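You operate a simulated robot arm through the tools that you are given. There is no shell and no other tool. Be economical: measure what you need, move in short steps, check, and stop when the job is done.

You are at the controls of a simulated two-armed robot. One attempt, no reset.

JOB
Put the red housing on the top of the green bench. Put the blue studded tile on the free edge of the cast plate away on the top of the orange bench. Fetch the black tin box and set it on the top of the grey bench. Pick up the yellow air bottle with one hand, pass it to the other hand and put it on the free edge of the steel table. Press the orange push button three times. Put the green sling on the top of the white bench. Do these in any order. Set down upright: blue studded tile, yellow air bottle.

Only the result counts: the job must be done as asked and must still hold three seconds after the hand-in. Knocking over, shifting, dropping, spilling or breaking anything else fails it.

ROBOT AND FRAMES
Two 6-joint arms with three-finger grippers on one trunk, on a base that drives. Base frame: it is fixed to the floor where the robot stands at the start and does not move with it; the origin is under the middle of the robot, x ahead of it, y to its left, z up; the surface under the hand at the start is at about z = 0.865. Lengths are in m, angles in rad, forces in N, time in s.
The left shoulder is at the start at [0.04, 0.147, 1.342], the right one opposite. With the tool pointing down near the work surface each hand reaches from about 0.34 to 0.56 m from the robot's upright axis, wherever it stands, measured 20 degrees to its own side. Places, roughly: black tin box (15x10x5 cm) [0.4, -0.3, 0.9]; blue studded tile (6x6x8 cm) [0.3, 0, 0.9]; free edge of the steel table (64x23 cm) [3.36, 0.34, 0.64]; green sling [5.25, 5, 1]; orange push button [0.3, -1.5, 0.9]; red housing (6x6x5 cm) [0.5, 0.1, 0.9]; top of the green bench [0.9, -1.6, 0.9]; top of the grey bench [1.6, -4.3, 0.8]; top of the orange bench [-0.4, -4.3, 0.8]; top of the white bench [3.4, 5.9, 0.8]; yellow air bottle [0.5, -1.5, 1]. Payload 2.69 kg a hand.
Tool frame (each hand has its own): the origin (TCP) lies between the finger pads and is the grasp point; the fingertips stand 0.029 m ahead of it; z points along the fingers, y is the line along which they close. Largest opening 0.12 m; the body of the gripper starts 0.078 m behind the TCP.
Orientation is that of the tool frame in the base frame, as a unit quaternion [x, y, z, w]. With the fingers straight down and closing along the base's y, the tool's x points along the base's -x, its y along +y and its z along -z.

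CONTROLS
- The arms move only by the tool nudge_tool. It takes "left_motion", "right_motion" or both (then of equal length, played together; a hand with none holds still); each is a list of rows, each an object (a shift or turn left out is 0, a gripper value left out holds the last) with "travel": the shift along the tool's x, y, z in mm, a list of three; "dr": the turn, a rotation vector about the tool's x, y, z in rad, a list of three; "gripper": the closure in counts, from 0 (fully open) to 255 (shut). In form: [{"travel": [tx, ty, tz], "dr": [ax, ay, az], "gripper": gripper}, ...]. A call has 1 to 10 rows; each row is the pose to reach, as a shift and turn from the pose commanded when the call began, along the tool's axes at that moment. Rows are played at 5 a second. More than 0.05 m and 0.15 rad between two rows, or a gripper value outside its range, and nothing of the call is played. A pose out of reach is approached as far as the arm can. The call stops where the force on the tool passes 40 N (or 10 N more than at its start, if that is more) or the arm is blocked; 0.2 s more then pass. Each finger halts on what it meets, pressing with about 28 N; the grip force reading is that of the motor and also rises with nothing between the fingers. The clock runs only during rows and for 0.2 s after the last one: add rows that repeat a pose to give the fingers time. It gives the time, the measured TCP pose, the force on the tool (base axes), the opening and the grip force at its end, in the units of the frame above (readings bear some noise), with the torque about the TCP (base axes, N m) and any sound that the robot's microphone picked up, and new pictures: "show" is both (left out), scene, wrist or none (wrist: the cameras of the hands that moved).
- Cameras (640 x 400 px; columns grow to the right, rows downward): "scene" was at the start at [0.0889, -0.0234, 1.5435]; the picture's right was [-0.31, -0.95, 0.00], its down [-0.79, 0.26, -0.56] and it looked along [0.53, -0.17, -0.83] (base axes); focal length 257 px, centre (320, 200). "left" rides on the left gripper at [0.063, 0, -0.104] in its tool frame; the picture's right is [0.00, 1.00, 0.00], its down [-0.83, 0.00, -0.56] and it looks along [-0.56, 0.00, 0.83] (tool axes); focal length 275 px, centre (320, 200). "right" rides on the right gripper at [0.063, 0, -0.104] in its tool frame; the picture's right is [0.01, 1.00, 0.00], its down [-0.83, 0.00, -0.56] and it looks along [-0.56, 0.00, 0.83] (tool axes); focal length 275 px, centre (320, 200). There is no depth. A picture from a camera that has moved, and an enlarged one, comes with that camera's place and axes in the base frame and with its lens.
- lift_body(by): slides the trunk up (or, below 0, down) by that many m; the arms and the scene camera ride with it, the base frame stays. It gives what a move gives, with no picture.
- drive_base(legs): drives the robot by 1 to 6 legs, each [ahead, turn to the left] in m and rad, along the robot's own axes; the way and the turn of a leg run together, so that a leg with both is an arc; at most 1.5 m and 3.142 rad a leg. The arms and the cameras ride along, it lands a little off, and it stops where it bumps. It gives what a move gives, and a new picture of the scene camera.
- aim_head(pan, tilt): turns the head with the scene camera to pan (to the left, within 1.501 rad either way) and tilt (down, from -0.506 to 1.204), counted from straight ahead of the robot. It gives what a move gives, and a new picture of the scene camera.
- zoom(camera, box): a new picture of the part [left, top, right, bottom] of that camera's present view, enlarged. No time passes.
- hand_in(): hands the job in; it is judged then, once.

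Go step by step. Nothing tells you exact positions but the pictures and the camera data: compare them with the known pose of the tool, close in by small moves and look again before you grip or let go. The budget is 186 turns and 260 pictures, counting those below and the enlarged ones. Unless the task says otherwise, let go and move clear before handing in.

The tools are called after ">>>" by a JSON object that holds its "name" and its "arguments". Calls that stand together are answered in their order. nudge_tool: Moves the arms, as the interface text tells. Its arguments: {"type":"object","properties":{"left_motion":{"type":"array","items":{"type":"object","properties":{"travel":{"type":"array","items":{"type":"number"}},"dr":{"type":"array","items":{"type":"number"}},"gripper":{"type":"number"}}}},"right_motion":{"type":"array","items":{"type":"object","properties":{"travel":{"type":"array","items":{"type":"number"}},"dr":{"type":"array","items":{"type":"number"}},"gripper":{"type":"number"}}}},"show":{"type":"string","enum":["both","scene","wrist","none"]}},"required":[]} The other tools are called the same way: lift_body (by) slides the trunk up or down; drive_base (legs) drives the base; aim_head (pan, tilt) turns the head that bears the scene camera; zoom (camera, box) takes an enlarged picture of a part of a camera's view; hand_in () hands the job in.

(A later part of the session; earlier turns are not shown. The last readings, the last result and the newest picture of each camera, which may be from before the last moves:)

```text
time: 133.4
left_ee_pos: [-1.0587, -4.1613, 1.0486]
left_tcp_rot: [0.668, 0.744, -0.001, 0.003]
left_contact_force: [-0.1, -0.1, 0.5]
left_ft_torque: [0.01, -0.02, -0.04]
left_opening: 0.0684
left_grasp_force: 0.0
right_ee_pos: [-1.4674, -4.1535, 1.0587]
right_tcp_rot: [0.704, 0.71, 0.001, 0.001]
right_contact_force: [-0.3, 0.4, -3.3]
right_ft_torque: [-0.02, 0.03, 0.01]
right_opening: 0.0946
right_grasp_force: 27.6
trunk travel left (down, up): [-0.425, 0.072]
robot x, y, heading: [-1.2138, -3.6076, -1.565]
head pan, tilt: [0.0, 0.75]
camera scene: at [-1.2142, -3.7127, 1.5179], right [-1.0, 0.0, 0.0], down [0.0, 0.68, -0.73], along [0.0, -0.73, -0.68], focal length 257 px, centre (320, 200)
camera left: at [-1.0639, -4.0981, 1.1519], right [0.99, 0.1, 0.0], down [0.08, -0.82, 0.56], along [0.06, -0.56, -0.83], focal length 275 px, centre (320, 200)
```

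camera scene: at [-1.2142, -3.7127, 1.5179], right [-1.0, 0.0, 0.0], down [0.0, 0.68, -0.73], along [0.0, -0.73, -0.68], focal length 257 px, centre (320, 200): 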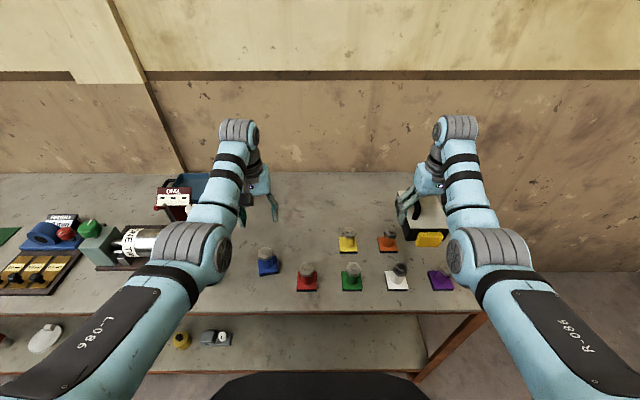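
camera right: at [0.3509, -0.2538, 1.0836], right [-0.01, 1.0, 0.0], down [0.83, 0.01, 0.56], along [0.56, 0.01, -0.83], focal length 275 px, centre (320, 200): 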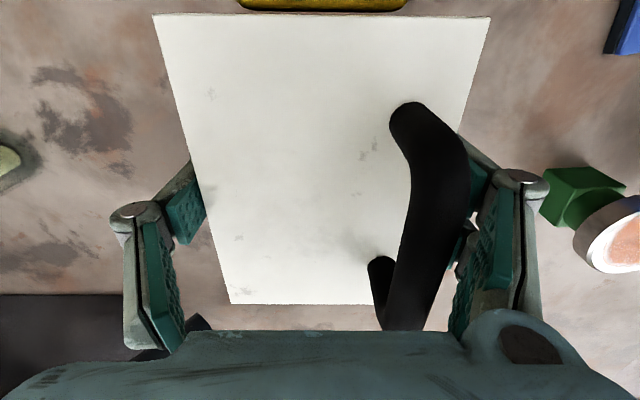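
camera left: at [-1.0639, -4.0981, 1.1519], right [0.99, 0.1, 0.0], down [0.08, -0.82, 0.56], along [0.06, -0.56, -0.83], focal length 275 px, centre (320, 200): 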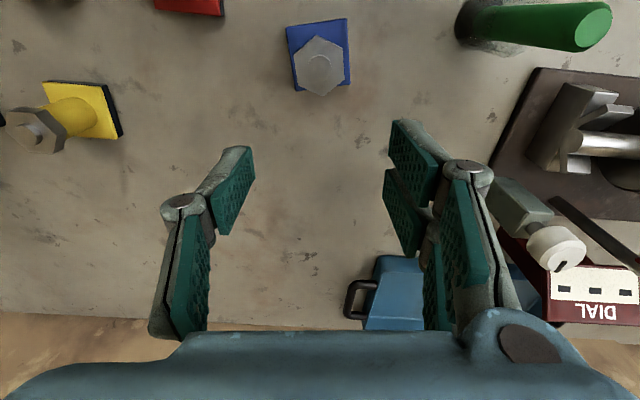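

The tile stands upright on the orange bench. Next: back off, turn and drive to the grey bench with the tin box.

>>> {"name": "drive_base", "arguments": {"legs": [[-0.45, 0], [0, 1.566], [1.4, 0], [1.3, 0], [0, -1.571]]}}

>>> {"name": "aim_head", "arguments": {"pan": 0.0, "tilt": 0.6}}

```text
time: 156.2
left_ee_pos: [1.5903, -3.8685, 1.0473]
left_tcp_rot: [0.678, 0.735, -0.002, 0.003]
left_contact_force: [-0.3, -0.5, 0.9]
left_ft_torque: [-0.02, 0.02, -0.02]
left_opening: 0.0686
left_grasp_force: 0.0
right_ee_pos: [1.1801, -3.8496, 1.0584]
right_tcp_rot: [0.714, 0.7, 0.0, 0.0]
right_contact_force: [0.7, 0.0, -3.0]
right_ft_torque: [-0.02, 0.03, 0.01]
right_opening: 0.0948
right_grasp_force: 28.2
trunk travel left (down, up): [-0.425, 0.072]
robot x, y, heading: [1.4478, -3.312, -1.595]
head pan, tilt: [0.0, 0.75]
camera scene: at [1.4455, -3.4156, 1.5179], right [-1.0, 0.02, 0.0], down [0.02, 0.68, -0.73], along [-0.02, -0.73, -0.68], focal length 257 px, centre (320, 200)
```

scene: 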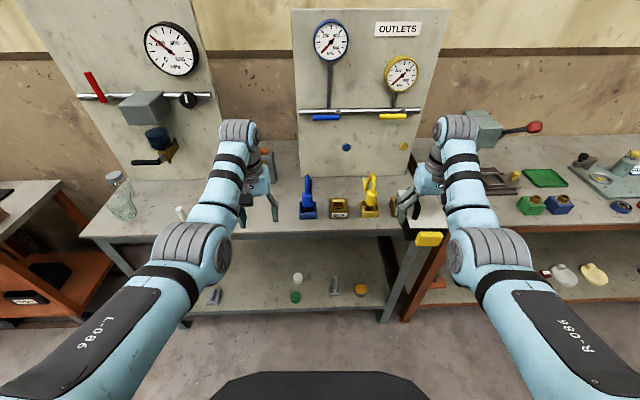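

```text
time: 156.9
left_ee_pos: [1.5895, -3.868, 1.0469]
left_tcp_rot: [0.678, 0.735, -0.002, 0.003]
left_contact_force: [-0.9, 0.1, 1.0]
left_ft_torque: [0.02, 0.01, 0.03]
left_opening: 0.0683
left_grasp_force: 0.0
right_ee_pos: [1.1791, -3.8501, 1.0584]
right_tcp_rot: [0.714, 0.7, 0.001, 0.001]
right_contact_force: [0.1, -0.4, -3.8]
right_ft_torque: [-0.03, 0.05, -0.01]
right_opening: 0.0946
right_grasp_force: 27.9
trunk travel left (down, up): [-0.425, 0.072]
robot x, y, heading: [1.4468, -3.3132, -1.596]
head pan, tilt: [0.0, 0.6]
camera scene: at [1.445, -3.4211, 1.5308], right [-1.0, 0.02, 0.0], down [0.01, 0.57, -0.82], along [-0.02, -0.82, -0.57], focal length 257 px, centre (320, 200)
```

scene: 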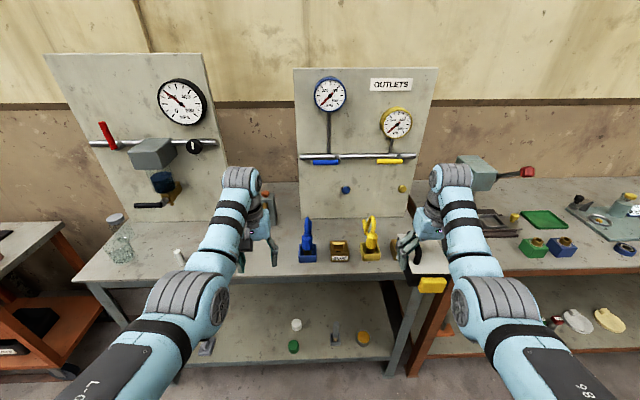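

The grey bench has the valves on its right half and, I think, a gap around x≈1.7. I'll shift there with the robot turned a bit left so the right hand with the box points straight at the gap.

>>> {"name": "drive_base", "arguments": {"legs": [[0, 1.596], [0.27, 0], [0, -1.15]]}}

>>> {"name": "aim_head", "arguments": {"pan": -0.4, "tilt": 0.75}}

```text
time: 165.6
left_ee_pos: [2.0819, -3.7608, 1.0464]
left_tcp_rot: [0.507, 0.862, -0.001, 0.003]
left_contact_force: [0.1, 0.7, 0.0]
left_ft_torque: [0.0, -0.04, 0.02]
left_opening: 0.0684
left_grasp_force: 0.2
right_ee_pos: [1.7011, -3.9125, 1.0594]
right_tcp_rot: [0.549, 0.836, 0.0, 0.0]
right_contact_force: [0.2, -0.2, -3.8]
right_ft_torque: [-0.02, -0.03, -0.01]
right_opening: 0.0949
right_grasp_force: 28.3
trunk travel left (down, up): [-0.425, 0.072]
robot x, y, heading: [1.7197, -3.3127, -1.168]
head pan, tilt: [0.0, 0.6]
camera scene: at [1.7645, -3.4143, 1.5308], right [-0.92, -0.39, 0.0], down [-0.22, 0.52, -0.82], along [0.32, -0.76, -0.57], focal length 257 px, centre (320, 200)
```

scene: 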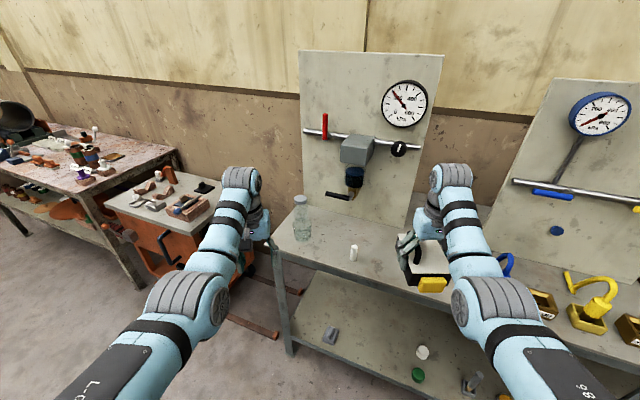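

```text
time: 166.4
left_ee_pos: [2.0804, -3.7602, 1.0475]
left_tcp_rot: [0.507, 0.862, -0.001, 0.003]
left_contact_force: [-0.2, -0.3, 0.3]
left_ft_torque: [0.0, 0.0, -0.04]
left_opening: 0.0683
left_grasp_force: 0.1
right_ee_pos: [1.7, -3.913, 1.0576]
right_tcp_rot: [0.55, 0.835, 0.001, 0.0]
right_contact_force: [0.3, 0.1, -3.9]
right_ft_torque: [0.0, -0.01, 0.01]
right_opening: 0.0948
right_grasp_force: 28.0
trunk travel left (down, up): [-0.425, 0.072]
robot x, y, heading: [1.7217, -3.3134, -1.167]
head pan, tilt: [-0.4, 0.75]
camera scene: at [1.7294, -3.4161, 1.518], right [-1.0, 0.0, 0.0], down [0.0, 0.68, -0.73], along [0.0, -0.73, -0.68], focal length 257 px, centre (320, 200)
```

scene: 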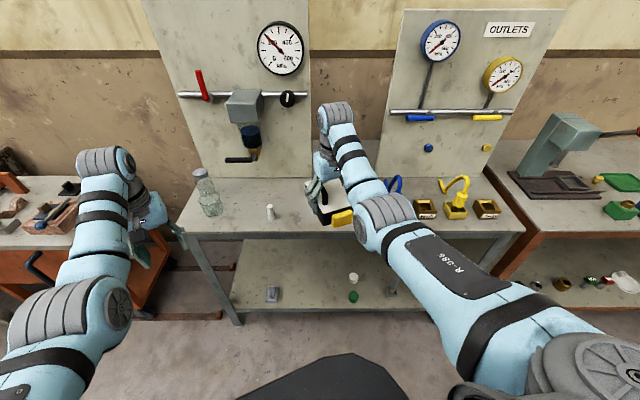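

The gap x≈1.50–1.88 looks free. I'll drive in 0.2 m and check it through the right wrist camera.

>>> {"name": "drive_base", "arguments": {"legs": [[0.2, 0]]}}

>>> {"name": "nudge_tool", "arguments": {"right_motion": [{"travel": [0, 0, 20]}, {"travel": [10, 0, 50]}, {"travel": [10, 0, 50]}], "show": "both"}}

```text
time: 168.1
left_ee_pos: [2.1588, -3.9401, 1.0504]
left_tcp_rot: [0.506, 0.862, -0.002, 0.005]
left_contact_force: [-0.2, -0.7, -0.6]
left_ft_torque: [-0.05, -0.01, -0.01]
left_opening: 0.0681
left_grasp_force: 0.0
right_ee_pos: [1.7793, -4.0932, 1.0605]
right_tcp_rot: [0.549, 0.836, -0.001, 0.001]
right_contact_force: [0.3, 0.6, -3.4]
right_ft_torque: [-0.02, -0.01, 0.01]
right_opening: 0.0946
right_grasp_force: 27.7
trunk travel left (down, up): [-0.425, 0.072]
robot x, y, heading: [1.7966, -3.4963, -1.161]
head pan, tilt: [-0.4, 0.75]
camera scene: at [1.8061, -3.5945, 1.5183], right [-1.0, -0.01, 0.0], down [0.0, 0.68, -0.73], along [0.01, -0.73, -0.68], focal length 257 px, centre (320, 200)
```

scene: 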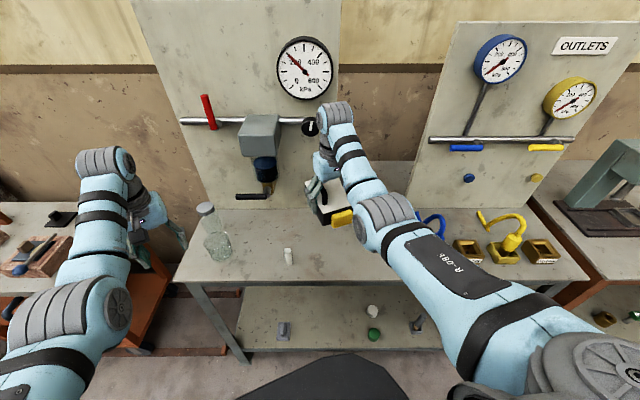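

```text
time: 168.8
left_ee_pos: [2.16, -3.9438, 1.0466]
left_tcp_rot: [0.506, 0.862, -0.002, 0.003]
left_contact_force: [0.1, -0.8, -0.4]
left_ft_torque: [0.04, 0.02, 0.01]
left_opening: 0.0684
left_grasp_force: 0.2
right_ee_pos: [1.7755, -4.088, 1.0083]
right_tcp_rot: [0.549, 0.836, 0.002, 0.0]
right_contact_force: [0.1, 0.4, -4.0]
right_ft_torque: [-0.02, -0.02, 0.01]
right_opening: 0.0949
right_grasp_force: 27.9
trunk travel left (down, up): [-0.425, 0.072]
robot x, y, heading: [1.8002, -3.4943, -1.169]
head pan, tilt: [-0.4, 0.75]
camera scene: at [1.8083, -3.5995, 1.5179], right [-1.0, -0.01, 0.0], down [0.0, 0.68, -0.73], along [0.0, -0.73, -0.68], focal length 257 px, centre (320, 200)
camera right: at [1.7506, -4.0309, 1.1131], right [0.92, 0.4, 0.0], down [0.33, -0.76, 0.56], along [0.22, -0.51, -0.83], focal length 275 px, centre (320, 200)
```

scene: 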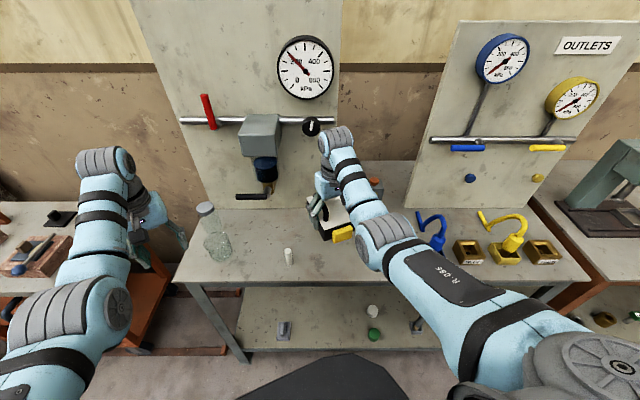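
right: 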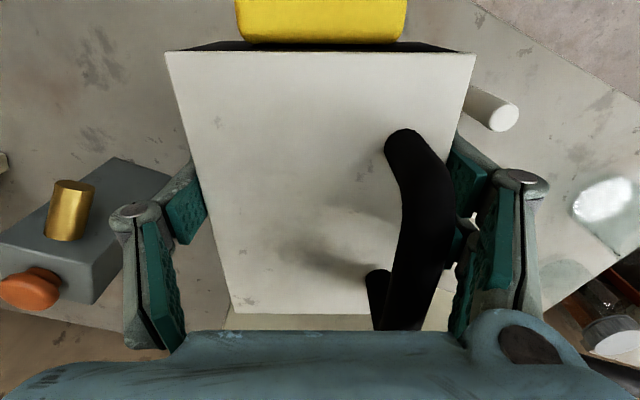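

The spot is clear, but the left hand would come near the glass flask. I'll move the left hand outward and up first, then inch the base closer.

>>> {"name": "nudge_tool", "arguments": {"left_motion": [{"travel": [0, 30, -20]}, {"travel": [0, 60, -40]}, {"travel": [10, 90, -60]}, {"travel": [20, 120, -60]}, {"travel": [20, 120, -60]}], "show": "none"}}

>>> {"name": "drive_base", "arguments": {"legs": [[0.1, 0]]}}

```text
time: 170.1
left_ee_pos: [2.2718, -3.8964, 1.1023]
left_tcp_rot: [0.506, 0.863, -0.001, 0.003]
left_contact_force: [-0.5, 0.5, -0.5]
left_ft_torque: [0.01, 0.01, 0.02]
left_opening: 0.0682
left_grasp_force: 0.0
left hand out of reach, approached as far as the arm can: row 2, 3, 4, 5
right_ee_pos: [1.7771, -4.0879, 1.0091]
right_tcp_rot: [0.549, 0.836, 0.001, 0.001]
right_contact_force: [0.9, 0.1, -3.1]
right_ft_torque: [-0.02, -0.01, 0.01]
right_opening: 0.0945
right_grasp_force: 28.3
trunk travel left (down, up): [-0.425, 0.072]
robot x, y, heading: [1.8001, -3.4975, -1.171]
head pan, tilt: [-0.4, 0.75]
```

```text
time: 171.2
left_ee_pos: [2.3125, -3.9792, 1.1061]
left_tcp_rot: [0.504, 0.863, -0.005, 0.006]
left_contact_force: [0.1, -0.2, -0.6]
left_ft_torque: [0.01, 0.02, -0.01]
left_opening: 0.0684
left_grasp_force: 0.2
right_ee_pos: [1.8161, -4.1707, 1.015]
right_tcp_rot: [0.548, 0.836, -0.003, 0.004]
right_contact_force: [-0.6, 0.7, -4.3]
right_ft_torque: [-0.02, 0.01, -0.02]
right_opening: 0.0949
right_grasp_force: 27.9
trunk travel left (down, up): [-0.425, 0.072]
robot x, y, heading: [1.8369, -3.5871, -1.165]
head pan, tilt: [-0.4, 0.75]
camera scene: at [1.8476, -3.6787, 1.5188], right [-1.0, -0.01, 0.0], down [0.0, 0.68, -0.74], along [0.01, -0.74, -0.68], focal length 257 px, centre (320, 200)
```

scene: 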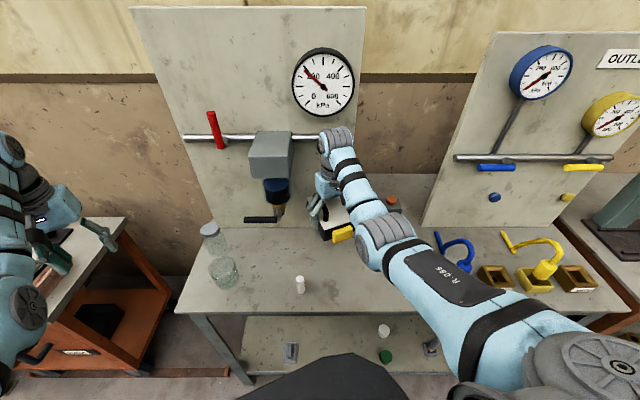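

Retracting and lowering the box over the chosen spot [1.745, -4.10].

>>> {"name": "nudge_tool", "arguments": {"right_motion": [{"travel": [24, -9, 10]}, {"travel": [47, -18, 40]}, {"travel": [70, -28, 70]}, {"travel": [93, -37, 90]}, {"travel": [93, -37, 105]}, {"travel": [93, -37, 105]}], "show": "both"}}

```text
time: 172.6
left_ee_pos: [2.3134, -3.9883, 1.1016]
left_tcp_rot: [0.505, 0.863, -0.002, 0.003]
left_contact_force: [-0.5, 0.7, 0.4]
left_ft_torque: [-0.01, 0.02, -0.03]
left_opening: 0.0683
left_grasp_force: 0.0
right_ee_pos: [1.7469, -4.1078, 0.9046]
right_tcp_rot: [0.549, 0.836, 0.001, 0.001]
right_contact_force: [-0.2, 1.3, -3.7]
right_ft_torque: [-0.02, -0.01, 0.02]
right_opening: 0.095
right_grasp_force: 28.2
right hand out of reach, approached as far as the arm can: row 1, 2
trunk travel left (down, up): [-0.425, 0.072]
robot x, y, heading: [1.8399, -3.587, -1.165]
head pan, tilt: [-0.4, 0.75]
camera scene: at [1.8485, -3.6913, 1.518], right [-1.0, -0.01, 0.0], down [0.0, 0.68, -0.73], along [0.0, -0.73, -0.68], focal length 257 px, centre (320, 200)
camera right: at [1.7204, -4.0515, 1.0098], right [0.92, 0.4, 0.0], down [0.33, -0.76, 0.56], along [0.23, -0.51, -0.83], focal length 275 px, centre (320, 200)
```

scene: 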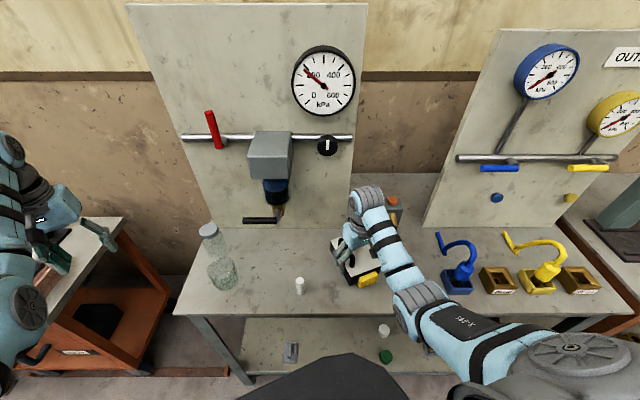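
right: 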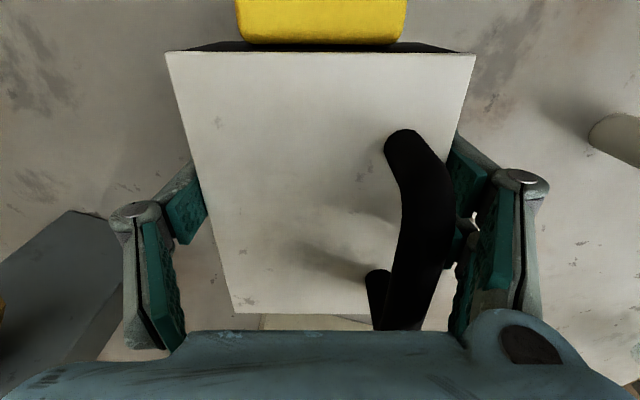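

Now lowering in small steps to touch.

>>> {"name": "nudge_tool", "arguments": {"right_motion": [{"travel": [0, 0, 3]}, {"travel": [0, 0, 6]}, {"travel": [0, 0, 9]}, {"travel": [0, 0, 12]}, {"travel": [0, 0, 15]}], "show": "none"}}

```text
time: 173.8
left_ee_pos: [2.3119, -3.9877, 1.1026]
left_tcp_rot: [0.505, 0.863, -0.001, 0.003]
left_contact_force: [-0.2, 0.2, -0.7]
left_ft_torque: [0.0, -0.04, 0.01]
left_opening: 0.0683
left_grasp_force: 0.1
right_ee_pos: [1.7462, -4.1096, 0.8893]
right_tcp_rot: [0.548, 0.836, 0.0, 0.0]
right_contact_force: [-0.1, -0.5, -3.6]
right_ft_torque: [-0.03, 0.02, -0.02]
right_opening: 0.0951
right_grasp_force: 27.9
trunk travel left (down, up): [-0.425, 0.072]
robot x, y, heading: [1.8379, -3.5869, -1.165]
head pan, tilt: [-0.4, 0.75]
```

>>> {"name": "nudge_tool", "arguments": {"right_motion": [{"travel": [0, 0, 3]}, {"travel": [0, 0, 6]}, {"travel": [0, 0, 9]}], "show": "none"}}

```text
time: 174.6
left_ee_pos: [2.3123, -3.9863, 1.1029]
left_tcp_rot: [0.505, 0.863, -0.002, 0.004]
left_contact_force: [0.5, 0.5, -0.8]
left_ft_torque: [-0.01, -0.01, 0.0]
left_opening: 0.0682
left_grasp_force: 0.1
right_ee_pos: [1.7472, -4.1085, 0.8806]
right_tcp_rot: [0.548, 0.836, -0.001, 0.002]
right_contact_force: [-3.0, -1.5, 16.9]
right_ft_torque: [0.06, 0.17, -0.01]
right_opening: 0.0947
right_grasp_force: 27.8
trunk travel left (down, up): [-0.425, 0.072]
robot x, y, heading: [1.8377, -3.5872, -1.162]
head pan, tilt: [-0.4, 0.75]
```

The box is on the bench. Opening and rising.

>>> {"name": "nudge_tool", "arguments": {"right_motion": [{"gripper": 30}, {"gripper": 5}, {"gripper": 0}, {"travel": [0, 0, -30]}, {"travel": [0, 0, -70]}, {"travel": [0, 0, -110]}, {"travel": [-20, 0, -140]}, {"travel": [-20, 0, -140]}], "show": "both"}}

```text
time: 176.4
left_ee_pos: [2.312, -3.9876, 1.1038]
left_tcp_rot: [0.505, 0.863, -0.001, 0.003]
left_contact_force: [0.8, -0.5, -0.5]
left_ft_torque: [-0.01, -0.02, -0.02]
left_opening: 0.0684
left_grasp_force: 0.0
right_ee_pos: [1.7605, -4.1682, 0.9903]
right_tcp_rot: [0.549, 0.836, 0.001, 0.0]
right_contact_force: [0.8, 0.3, -0.3]
right_ft_torque: [0.03, 0.0, -0.01]
right_opening: 0.1201
right_grasp_force: 0.0
right hand out of reach, approached as far as the arm can: row 5, 6, 7, 8
trunk travel left (down, up): [-0.425, 0.072]
robot x, y, heading: [1.8365, -3.5898, -1.163]
head pan, tilt: [-0.4, 0.75]
camera scene: at [1.8483, -3.6907, 1.518], right [-1.0, -0.01, 0.0], down [0.0, 0.68, -0.73], along [0.0, -0.73, -0.68], focal length 257 px, centre (320, 200)
camera right: at [1.7357, -4.1112, 1.095], right [0.92, 0.4, 0.0], down [0.33, -0.76, 0.56], along [0.23, -0.51, -0.83], focal length 275 px, centre (320, 200)
```

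scene: 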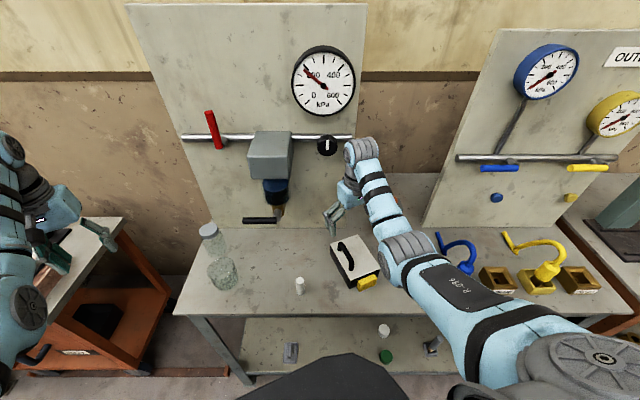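
right: 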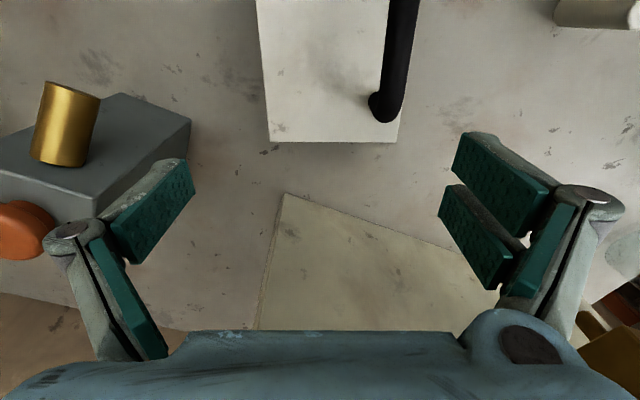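

The tin box stands on the grey bench. I'll raise the trunk, back away and drive round to the front of the green bench for the bottle.

>>> {"name": "lift_body", "arguments": {"by": 0.06}}

>>> {"name": "drive_base", "arguments": {"legs": [[-0.45, 0], [0, -1.979], [1.1, 0], [1.06, 0], [0, -1.571]]}}

```text
time: 177.4
left_ee_pos: [2.3126, -3.9869, 1.1625]
left_tcp_rot: [0.505, 0.863, -0.001, 0.004]
left_contact_force: [-0.3, 0.0, -0.7]
left_ft_torque: [-0.01, 0.01, -0.01]
left_opening: 0.0681
left_grasp_force: 0.0
right_ee_pos: [1.7605, -4.1685, 1.0498]
right_tcp_rot: [0.548, 0.836, 0.001, 0.0]
right_contact_force: [-0.8, 0.3, -0.4]
right_ft_torque: [0.04, 0.01, 0.03]
right_opening: 0.12
right_grasp_force: 0.1
trunk travel left (down, up): [-0.485, 0.012]
robot x, y, heading: [1.8385, -3.5853, -1.169]
head pan, tilt: [-0.4, 0.75]
```

```text
time: 198.9
left_ee_pos: [-0.8058, -2.6356, 1.1614]
left_tcp_rot: [0.762, -0.648, -0.003, -0.001]
left_contact_force: [-0.1, 0.3, -0.9]
left_ft_torque: [0.01, -0.02, 0.02]
left_opening: 0.0682
left_grasp_force: 0.2
right_ee_pos: [-0.2252, -2.6552, 1.0491]
right_tcp_rot: [0.728, -0.685, 0.0, 0.0]
right_contact_force: [0.1, -0.5, -0.1]
right_ft_torque: [-0.01, 0.0, -0.01]
right_opening: 0.1201
right_grasp_force: 0.1
trunk travel left (down, up): [-0.485, 0.012]
robot x, y, heading: [-0.4938, -3.1776, 1.631]
head pan, tilt: [-0.4, 0.75]
camera scene: at [-0.4691, -3.0768, 1.5778], right [0.94, -0.34, 0.0], down [-0.23, -0.64, -0.73], along [0.25, 0.69, -0.68], focal length 257 px, centre (320, 200)
```

scene: 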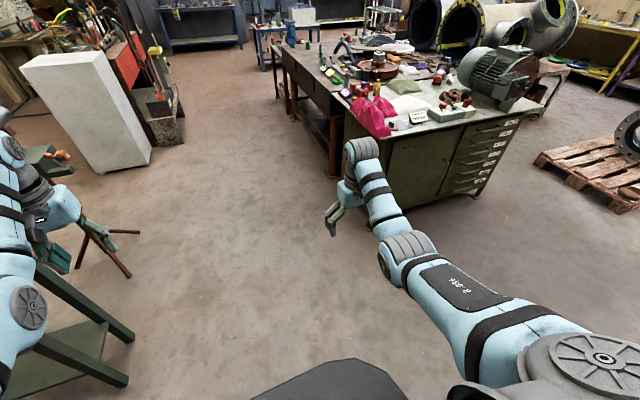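

I'll tuck the left hand back in (the stand is to the left), then continue north and face the bench.

>>> {"name": "nudge_tool", "arguments": {"left_motion": [{"travel": [0, -40, 20], "gripper": 96}, {"travel": [0, -80, 40], "gripper": 96}, {"travel": [0, -120, 60], "gripper": 96}, {"travel": [0, -130, 60], "gripper": 96}], "show": "none"}}

>>> {"name": "drive_base", "arguments": {"legs": [[0, -0.06], [1.4, 0], [0.22, 0], [0, -1.571]]}}

>>> {"name": "aim_head", "arguments": {"pan": 0.0, "tilt": 0.8}}

```text
time: 199.9
left_ee_pos: [-0.6758, -2.6148, 1.1024]
left_tcp_rot: [0.761, -0.648, -0.003, -0.002]
left_contact_force: [0.1, 0.4, -0.8]
left_ft_torque: [-0.01, 0.0, 0.0]
left_opening: 0.0748
left_grasp_force: 0.0
right_ee_pos: [-0.2235, -2.6552, 1.0502]
right_tcp_rot: [0.728, -0.686, 0.0, 0.0]
right_contact_force: [0.1, 0.7, -0.1]
right_ft_torque: [-0.02, -0.03, -0.01]
right_opening: 0.12
right_grasp_force: 0.1
trunk travel left (down, up): [-0.485, 0.012]
robot x, y, heading: [-0.4985, -3.1727, 1.622]
head pan, tilt: [-0.4, 0.75]
```

```text
time: 212.4
left_ee_pos: [0.0957, -1.4137, 1.1021]
left_tcp_rot: [-0.047, 0.999, 0.001, 0.004]
left_contact_force: [-0.8, 0.0, -0.3]
left_ft_torque: [0.02, 0.04, -0.01]
left_opening: 0.0747
left_grasp_force: 0.1
right_ee_pos: [0.0242, -1.8609, 1.0507]
right_tcp_rot: [0.004, 1.0, 0.0, -0.001]
right_contact_force: [-0.6, -0.1, 0.2]
right_ft_torque: [0.02, 0.03, -0.03]
right_opening: 0.1201
right_grasp_force: 0.1
trunk travel left (down, up): [-0.485, 0.012]
robot x, y, heading: [-0.4772, -1.555, -0.012]
head pan, tilt: [-0.4, 0.75]
camera scene: at [-0.377, -1.5891, 1.5778], right [-0.4, -0.92, 0.0], down [-0.63, 0.27, -0.73], along [0.67, -0.29, -0.68], focal length 257 px, centre (320, 200)
```

scene: 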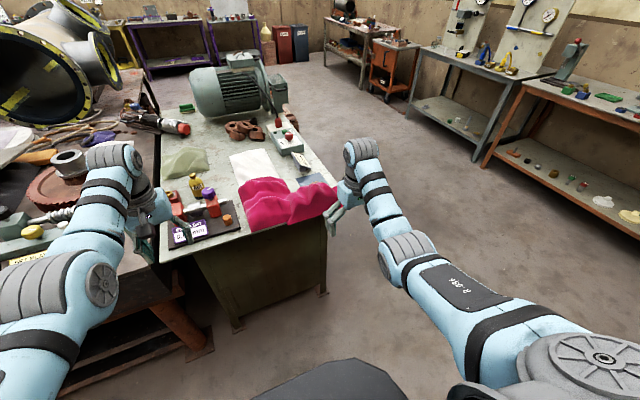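

```text
time: 213.3
left_ee_pos: [0.0959, -1.4115, 1.1027]
left_tcp_rot: [-0.047, 0.999, 0.001, 0.003]
left_contact_force: [-0.7, 0.5, -0.6]
left_ft_torque: [0.01, 0.0, 0.01]
left_opening: 0.0747
left_grasp_force: 0.1
right_ee_pos: [0.0241, -1.8596, 1.0502]
right_tcp_rot: [0.003, 1.0, 0.002, 0.0]
right_contact_force: [0.4, 0.6, 0.3]
right_ft_torque: [-0.01, -0.03, -0.02]
right_opening: 0.1201
right_grasp_force: 0.1
trunk travel left (down, up): [-0.485, 0.012]
robot x, y, heading: [-0.4756, -1.5533, -0.01]
head pan, tilt: [0.0, 0.799]
camera scene: at [-0.3724, -1.5576, 1.5738], right [-0.01, -1.0, 0.0], down [-0.72, 0.01, -0.7], along [0.7, -0.01, -0.72], focal length 257 px, centre (320, 200)
```

scene: 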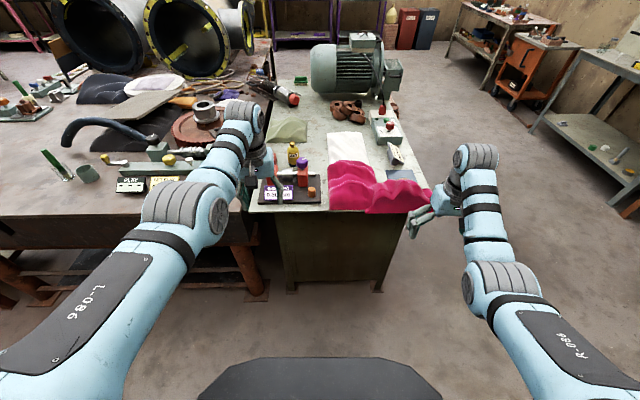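

Driving in to the bench with both hands high.

>>> {"name": "drive_base", "arguments": {"legs": [[0.48, 0.01]]}}

>>> {"name": "nudge_tool", "arguments": {"left_motion": [{"travel": [20, -20, 10]}, {"travel": [40, -35, 20]}, {"travel": [40, -35, 20]}], "show": "wrist"}}

```text
time: 216.1
left_ee_pos: [0.5616, -1.4044, 1.1025]
left_tcp_rot: [-0.055, 0.998, 0.001, 0.005]
left_contact_force: [-0.3, -0.8, 0.2]
left_ft_torque: [-0.03, -0.01, 0.01]
left_opening: 0.0749
left_grasp_force: 0.1
right_ee_pos: [0.4978, -1.8536, 1.0501]
right_tcp_rot: [-0.003, 1.0, 0.001, 0.001]
right_contact_force: [-0.1, 0.1, 0.2]
right_ft_torque: [0.02, -0.04, 0.02]
right_opening: 0.1201
right_grasp_force: 0.0
trunk travel left (down, up): [-0.485, 0.012]
robot x, y, heading: [-0.0035, -1.5556, 0.01]
head pan, tilt: [0.0, 0.799]
camera scene: at [0.0955, -1.5573, 1.574], right [0.0, -1.0, 0.0], down [-0.72, 0.0, -0.7], along [0.7, 0.0, -0.72], focal length 257 px, centre (320, 200)
```

scene: 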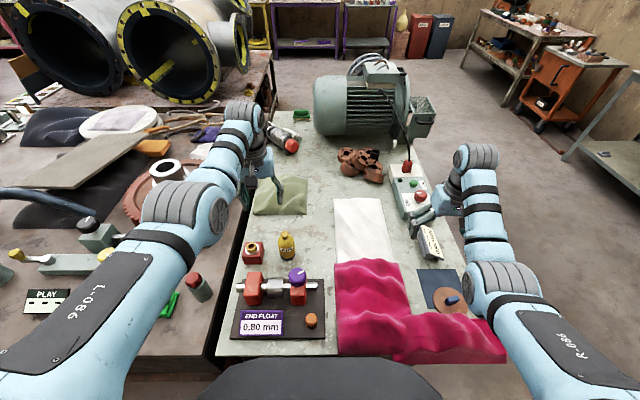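

```text
time: 216.9
left_ee_pos: [0.529, -1.4434, 1.0821]
left_tcp_rot: [-0.055, 0.999, 0.001, 0.003]
left_contact_force: [0.3, 1.1, -0.3]
left_ft_torque: [-0.01, 0.01, 0.0]
left_opening: 0.0747
left_grasp_force: 0.1
right_ee_pos: [0.5006, -1.8541, 1.0493]
right_tcp_rot: [-0.004, 1.0, 0.001, 0.0]
right_contact_force: [-0.5, -0.4, 0.7]
right_ft_torque: [-0.01, 0.03, 0.02]
right_opening: 0.1201
right_grasp_force: 0.0
trunk travel left (down, up): [-0.485, 0.012]
robot x, y, heading: [-0.005, -1.5583, 0.004]
head pan, tilt: [0.0, 0.799]
camera left: at [0.4668, -1.4507, 1.1861], right [-0.11, 0.99, 0.0], down [0.82, 0.09, 0.56], along [0.56, 0.06, -0.83], focal length 275 px, centre (320, 200)
```

left: 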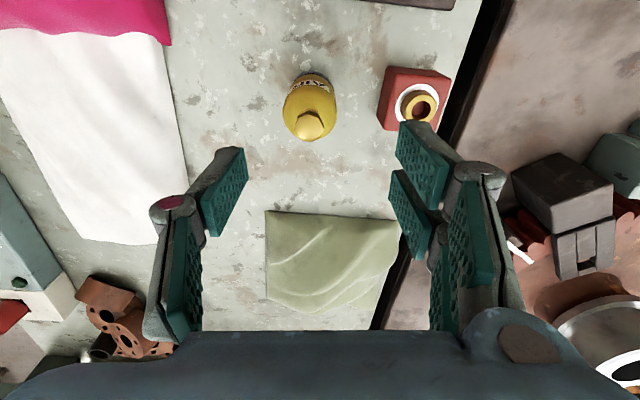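

Bottle axis at [0.541, -1.452]. Lowering partway and centering.

>>> {"name": "nudge_tool", "arguments": {"left_motion": [{"travel": [-11, -10, 30]}, {"travel": [-11, -10, 70]}, {"travel": [-11, -10, 85]}, {"travel": [-11, -10, 85]}], "show": "wrist"}}

```text
time: 217.9
left_ee_pos: [0.5409, -1.4503, 0.9973]
left_tcp_rot: [-0.054, 0.999, 0.001, 0.003]
left_contact_force: [0.3, 0.1, -0.1]
left_ft_torque: [0.0, 0.01, 0.01]
left_opening: 0.0747
left_grasp_force: 0.1
right_ee_pos: [0.4995, -1.8552, 1.0494]
right_tcp_rot: [-0.005, 1.0, 0.001, 0.001]
right_contact_force: [-0.5, -0.1, -0.1]
right_ft_torque: [-0.02, 0.01, 0.01]
right_opening: 0.1201
right_grasp_force: 0.2
trunk travel left (down, up): [-0.485, 0.012]
robot x, y, heading: [-0.0027, -1.552, -0.002]
head pan, tilt: [0.0, 0.799]
camera left: at [0.479, -1.4575, 1.1012], right [-0.1, 0.99, 0.0], down [0.82, 0.09, 0.56], along [0.56, 0.06, -0.83], focal length 275 px, centre (320, 200)
```

left: 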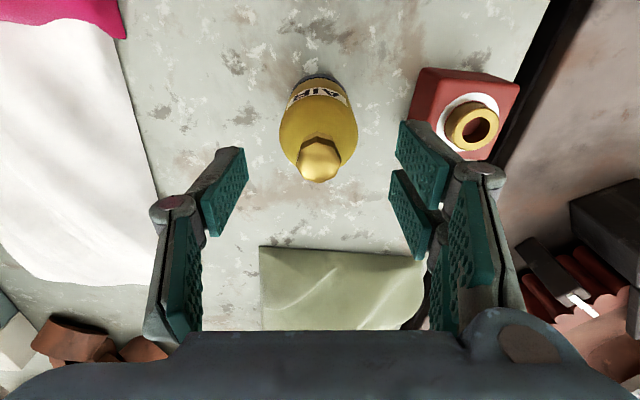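

>>> {"name": "nudge_tool", "arguments": {"left_motion": [{"travel": [-3, -1, 25]}, {"travel": [-3, -1, 50]}, {"travel": [-3, -1, 60]}, {"travel": [-3, -1, 60]}], "show": "wrist"}}

```text
time: 218.9
left_ee_pos: [0.5253, -1.4469, 0.948]
left_tcp_rot: [-0.055, 0.999, 0.0, 0.004]
left_contact_force: [-0.6, -0.8, -0.1]
left_ft_torque: [0.0, 0.0, 0.0]
left_opening: 0.0747
left_grasp_force: 0.1
left hand out of reach, approached as far as the arm can: row 1, 2, 3, 4
right_ee_pos: [0.5009, -1.8539, 1.0505]
right_tcp_rot: [-0.004, 1.0, 0.001, 0.0]
right_contact_force: [0.5, -0.3, 0.4]
right_ft_torque: [-0.01, 0.01, -0.02]
right_opening: 0.1202
right_grasp_force: 0.1
trunk travel left (down, up): [-0.485, 0.012]
robot x, y, heading: [-0.0073, -1.555, 0.004]
head pan, tilt: [0.0, 0.799]
camera left: at [0.4631, -1.4532, 1.0514], right [-0.1, 0.99, 0.0], down [0.82, 0.09, 0.56], along [0.56, 0.06, -0.83], focal length 275 px, centre (320, 200)
```

left: 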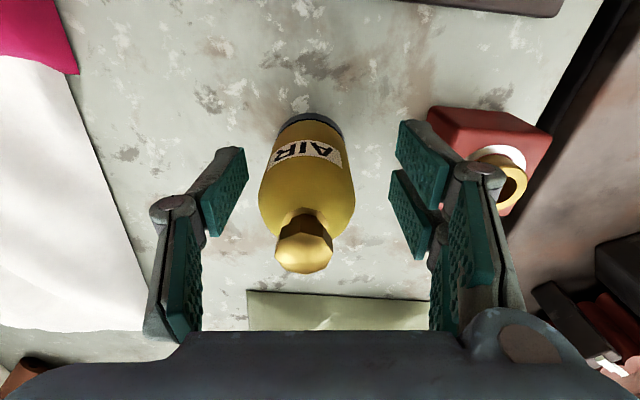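

Slightly out of reach; nudging the base 2 cm ahead.

>>> {"name": "drive_base", "arguments": {"legs": [[0.02, 0]]}}

>>> {"name": "nudge_tool", "arguments": {"left_motion": [{"travel": [0, -2, 5]}, {"travel": [0, -2, 9]}, {"travel": [0, -2, 9]}], "show": "wrist"}}

```text
time: 219.7
left_ee_pos: [0.5423, -1.4453, 0.9498]
left_tcp_rot: [-0.055, 0.998, 0.001, 0.004]
left_contact_force: [0.1, 0.0, 1.1]
left_ft_torque: [-0.03, -0.05, -0.02]
left_opening: 0.0747
left_grasp_force: 0.1
right_ee_pos: [0.5146, -1.8533, 1.0526]
right_tcp_rot: [-0.004, 1.0, 0.0, 0.002]
right_contact_force: [-1.3, -0.5, -0.2]
right_ft_torque: [-0.01, -0.06, 0.0]
right_opening: 0.12
right_grasp_force: 0.0
trunk travel left (down, up): [-0.485, 0.012]
robot x, y, heading: [0.0155, -1.5546, 0.006]
head pan, tilt: [0.0, 0.799]
camera scene: at [0.1119, -1.5572, 1.5743], right [0.0, -1.0, 0.0], down [-0.71, 0.0, -0.7], along [0.7, 0.0, -0.71], focal length 257 px, centre (320, 200)
```

scene: 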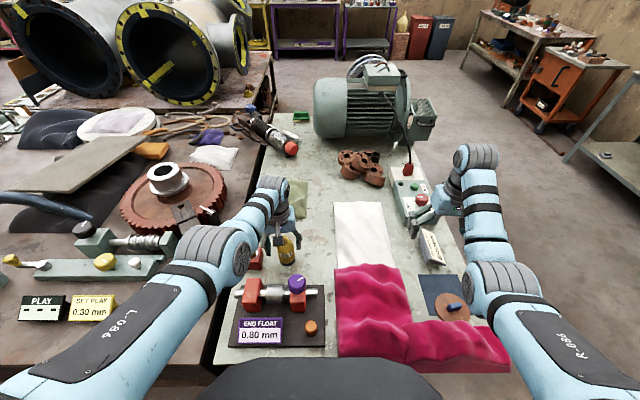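

```text
time: 220.5
left_ee_pos: [0.5401, -1.4453, 0.941]
left_tcp_rot: [-0.056, 0.998, 0.0, 0.004]
left_contact_force: [0.5, -0.8, -0.1]
left_ft_torque: [0.02, 0.0, 0.02]
left_opening: 0.0751
left_grasp_force: 0.1
left hand out of reach, approached as far as the arm can: row 2, 3
right_ee_pos: [0.5186, -1.8542, 1.0506]
right_tcp_rot: [-0.004, 1.0, 0.001, 0.001]
right_contact_force: [-0.6, 0.5, 0.6]
right_ft_torque: [-0.03, 0.0, 0.02]
right_opening: 0.1202
right_grasp_force: 0.1
trunk travel left (down, up): [-0.485, 0.012]
robot x, y, heading: [0.0177, -1.5543, 0.005]
head pan, tilt: [0.0, 0.799]
camera left: at [0.4781, -1.4526, 1.0444], right [-0.1, 0.99, 0.0], down [0.82, 0.09, 0.56], along [0.56, 0.06, -0.83], focal length 275 px, centre (320, 200)
```

left: 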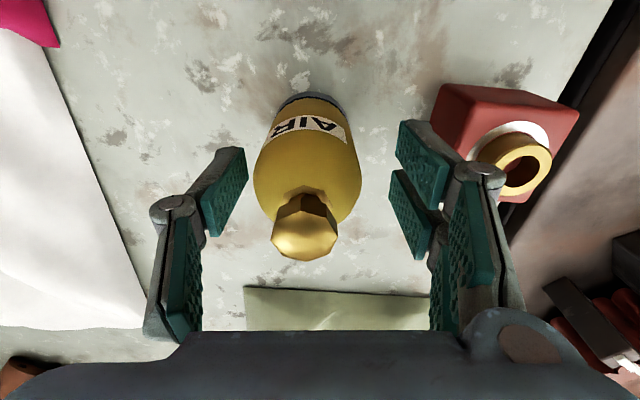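

Shifting a few mm to centre, then closing.

>>> {"name": "nudge_tool", "arguments": {"left_motion": [{"travel": [-6, -6, 0]}, {"travel": [-6, -6, 0], "gripper": 140}, {"travel": [-6, -6, 0], "gripper": 255}, {"travel": [-6, -6, 0], "gripper": 255}, {"travel": [-6, -6, 0], "gripper": 255}], "show": "wrist"}}

```text
time: 221.7
left_ee_pos: [0.5415, -1.4491, 0.9416]
left_tcp_rot: [-0.055, 0.998, 0.0, 0.004]
left_contact_force: [-0.4, -1.7, 1.8]
left_ft_torque: [-0.02, 0.06, 0.03]
left_opening: 0.0487
left_grasp_force: 28.4
left hand out of reach, approached as far as the arm can: row 1, 2, 3, 4, 5
right_ee_pos: [0.5198, -1.8548, 1.0502]
right_tcp_rot: [-0.005, 1.0, 0.001, 0.001]
right_contact_force: [0.0, -1.0, -0.3]
right_ft_torque: [0.01, -0.01, -0.04]
right_opening: 0.1201
right_grasp_force: 0.0
trunk travel left (down, up): [-0.485, 0.012]
robot x, y, heading: [0.0143, -1.5541, 0.01]
head pan, tilt: [0.0, 0.799]
camera left: at [0.4786, -1.456, 1.046], right [-0.1, 0.99, 0.0], down [0.82, 0.09, 0.56], along [0.56, 0.06, -0.83], focal length 275 px, centre (320, 200)
```

left: 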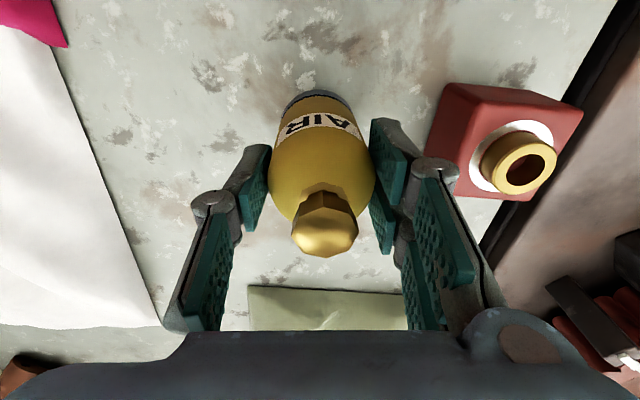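

Gripped (49 mm). Lifting straight up.

>>> {"name": "nudge_tool", "arguments": {"left_motion": [{"travel": [6, 0, -30]}, {"travel": [10, 0, -60]}, {"travel": [10, 0, -100]}, {"travel": [10, 0, -140]}, {"travel": [10, 0, -140]}], "show": "wrist"}}

```text
time: 222.9
left_ee_pos: [0.5323, -1.4503, 1.0814]
left_tcp_rot: [-0.055, 0.998, 0.001, 0.004]
left_contact_force: [0.2, -0.2, -2.6]
left_ft_torque: [0.02, -0.01, -0.01]
left_opening: 0.0487
left_grasp_force: 27.8
right_ee_pos: [0.5199, -1.8538, 1.0509]
right_tcp_rot: [-0.004, 1.0, 0.0, 0.0]
right_contact_force: [-0.3, -0.2, 0.8]
right_ft_torque: [0.01, -0.03, 0.01]
right_opening: 0.12
right_grasp_force: 0.1
trunk travel left (down, up): [-0.485, 0.012]
robot x, y, heading: [0.0154, -1.555, 0.006]
head pan, tilt: [0.0, 0.799]
camera left: at [0.4705, -1.4576, 1.1866], right [-0.1, 0.99, 0.0], down [0.82, 0.09, 0.56], along [0.56, 0.06, -0.83], focal length 275 px, centre (320, 200)
```

left: 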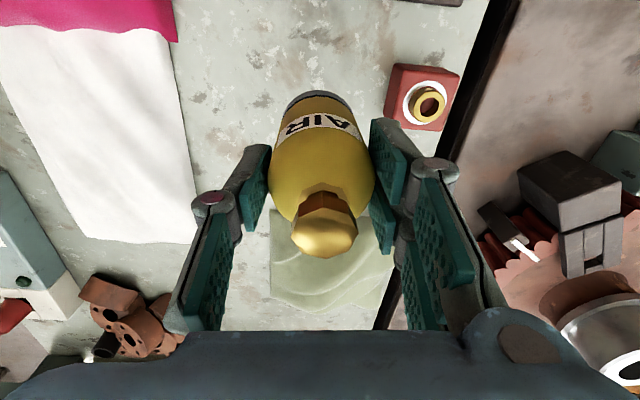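

The bottle is held by the left hand. Backing into open floor for the hand-over.

>>> {"name": "drive_base", "arguments": {"legs": [[-0.6, 0]]}}

>>> {"name": "nudge_tool", "arguments": {"right_motion": [{"dr": [0, 0, 0.15]}, {"dr": [0, 0, 0.3]}, {"dr": [0, 0, 0.45]}, {"dr": [0, 0, 0.6]}, {"dr": [0, 0, 0.75]}, {"dr": [0, 0, 0.9]}, {"dr": [0, 0, 1.05]}, {"dr": [0, 0, 1.2]}, {"dr": [0, 0, 1.35]}, {"dr": [0, 0, 1.5]}], "show": "scene"}}

```text
time: 226.2
left_ee_pos: [-0.054, -1.4533, 1.0815]
left_tcp_rot: [-0.054, 0.999, 0.002, 0.002]
left_contact_force: [1.1, 0.2, -1.5]
left_ft_torque: [0.01, 0.02, 0.04]
left_opening: 0.0488
left_grasp_force: 27.9
right_ee_pos: [-0.0685, -1.8574, 1.0504]
right_tcp_rot: [-0.003, 1.0, 0.001, -0.001]
right_contact_force: [0.3, 0.1, -0.1]
right_ft_torque: [0.01, 0.05, 0.03]
right_opening: 0.1202
right_grasp_force: 0.1
trunk travel left (down, up): [-0.485, 0.012]
robot x, y, heading: [-0.5717, -1.5602, -0.002]
head pan, tilt: [0.0, 0.799]
camera scene: at [-0.4684, -1.5595, 1.5736], right [0.0, -1.0, 0.0], down [-0.72, 0.0, -0.7], along [0.7, 0.0, -0.72], focal length 257 px, centre (320, 200)
```

scene: 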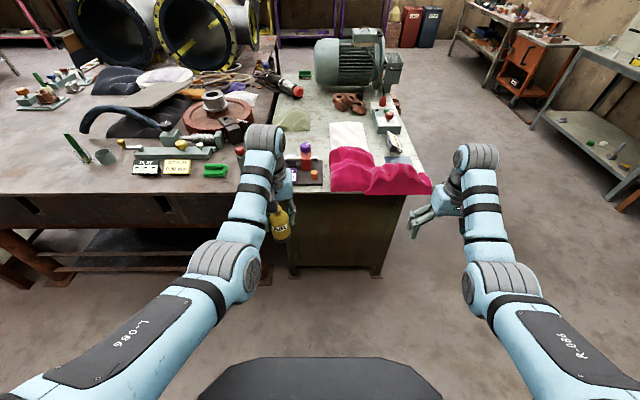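

```text
time: 228.4
left_ee_pos: [-0.0556, -1.4535, 1.0806]
left_tcp_rot: [-0.054, 0.999, 0.0, 0.004]
left_contact_force: [0.3, 0.1, -2.5]
left_ft_torque: [0.01, 0.02, 0.02]
left_opening: 0.0488
left_grasp_force: 28.1
right_ee_pos: [-0.0714, -1.8566, 1.049]
right_tcp_rot: [0.68, 0.733, 0.001, -0.001]
right_contact_force: [0.5, 1.1, -0.7]
right_ft_torque: [-0.03, -0.04, 0.01]
right_opening: 0.12
right_grasp_force: 0.2
trunk travel left (down, up): [-0.485, 0.012]
robot x, y, heading: [-0.5713, -1.5617, 0.002]
head pan, tilt: [0.0, 0.799]
camera scene: at [-0.4711, -1.5594, 1.5738], right [0.0, -1.0, 0.0], down [-0.72, 0.0, -0.7], along [0.7, 0.0, -0.72], focal length 257 px, centre (320, 200)
```

scene: 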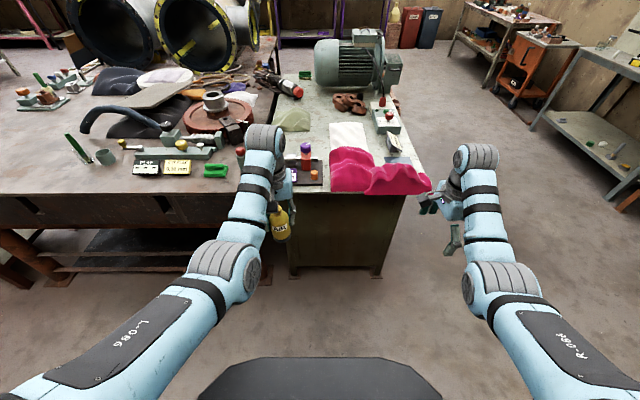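

Yaw works. Now pitching the right tool so that it points left and somewhat down.

>>> {"name": "nudge_tool", "arguments": {"right_motion": [{"dr": [0, 0.15, 0]}, {"dr": [0, 0.3, 0]}, {"dr": [0, 0.45, 0]}, {"dr": [0, 0.6, 0]}, {"dr": [0, 0.75, 0]}, {"dr": [0, 0.9, 0]}, {"dr": [0, 1.05, 0]}, {"dr": [0, 1.2, 0]}, {"dr": [0, 1.2, 0]}], "show": "both"}}

```text
time: 230.4
left_ee_pos: [-0.0557, -1.4548, 1.0818]
left_tcp_rot: [-0.054, 0.999, 0.001, 0.003]
left_contact_force: [0.5, -0.1, -2.1]
left_ft_torque: [0.0, -0.01, 0.0]
left_opening: 0.0489
left_grasp_force: 28.0
right_ee_pos: [-0.1256, -1.8163, 1.0753]
right_tcp_rot: [0.56, 0.605, 0.383, -0.416]
right_contact_force: [0.1, 1.1, -0.4]
right_ft_torque: [0.02, 0.02, 0.01]
right_opening: 0.1198
right_grasp_force: 0.1
right hand out of reach, approached as far as the arm can: row 5, 6, 7, 8, 9
trunk travel left (down, up): [-0.485, 0.012]
robot x, y, heading: [-0.5765, -1.5606, 0.006]
head pan, tilt: [0.0, 0.799]
camera scene: at [-0.4705, -1.5595, 1.5738], right [0.0, -1.0, 0.0], down [-0.72, 0.0, -0.7], along [0.7, 0.0, -0.72], focal length 257 px, centre (320, 200)
camera right: at [-0.1191, -1.8913, 1.1716], right [1.0, 0.08, 0.0], down [0.07, -0.82, -0.58], along [-0.04, 0.57, -0.82], focal length 275 px, centre (320, 200)
```

scene: 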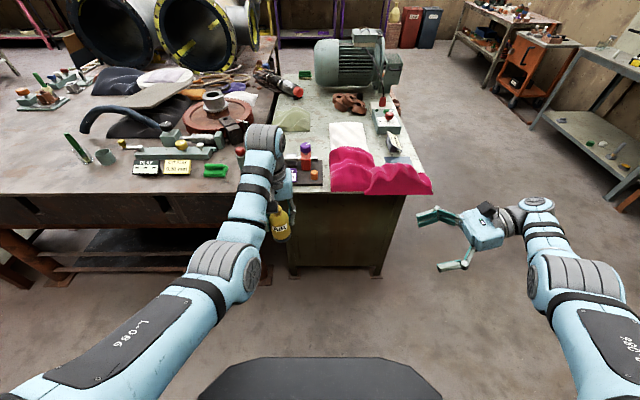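
right: 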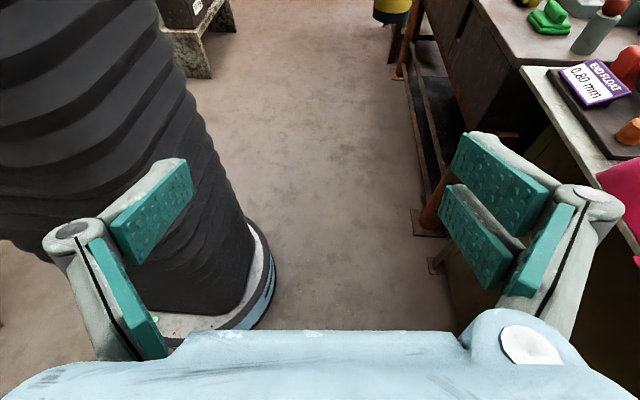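

The right tool points left, 21° down. The bottle axis is near [-0.052, -1.455], so I'll bring the right hand to a pre-grasp about 12 cm short of it.

>>> {"name": "nudge_tool", "arguments": {"right_motion": [{"travel": [15, 17, 37]}, {"travel": [30, 34, 75]}, {"travel": [45, 51, 112]}, {"travel": [60, 68, 150]}, {"travel": [75, 85, 187]}, {"travel": [90, 101, 225]}, {"travel": [90, 101, 225]}], "show": "both"}}

```text
time: 232.0
left_ee_pos: [-0.0555, -1.4547, 1.0822]
left_tcp_rot: [-0.054, 0.999, 0.001, 0.004]
left_contact_force: [0.2, 0.0, -2.1]
left_ft_torque: [-0.02, -0.04, 0.01]
left_opening: 0.0491
left_grasp_force: 27.8
right_ee_pos: [-0.0525, -1.5692, 1.0808]
right_tcp_rot: [0.561, 0.606, 0.384, -0.414]
right_contact_force: [-0.2, 0.0, -0.3]
right_ft_torque: [0.02, 0.0, 0.0]
right_opening: 0.1199
right_grasp_force: 0.0
right hand out of reach, approached as far as the arm can: row 6, 7
trunk travel left (down, up): [-0.485, 0.012]
robot x, y, heading: [-0.5712, -1.5547, 0.004]
head pan, tilt: [0.0, 0.799]
camera scene: at [-0.4715, -1.5598, 1.5738], right [0.0, -1.0, 0.0], down [-0.72, 0.0, -0.7], along [0.7, 0.0, -0.72], focal length 257 px, centre (320, 200)
camera right: at [-0.047, -1.6443, 1.1775], right [1.0, 0.08, 0.0], down [0.07, -0.82, -0.57], along [-0.04, 0.57, -0.82], focal length 275 px, centre (320, 200)
```

scene: 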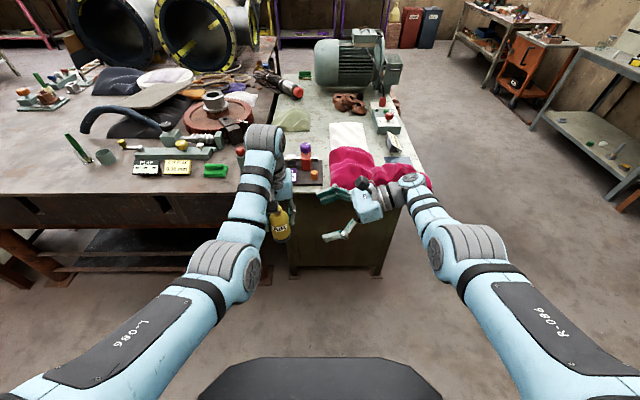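
right: 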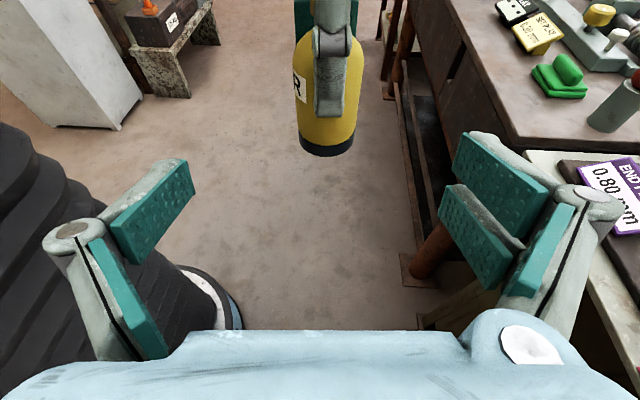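

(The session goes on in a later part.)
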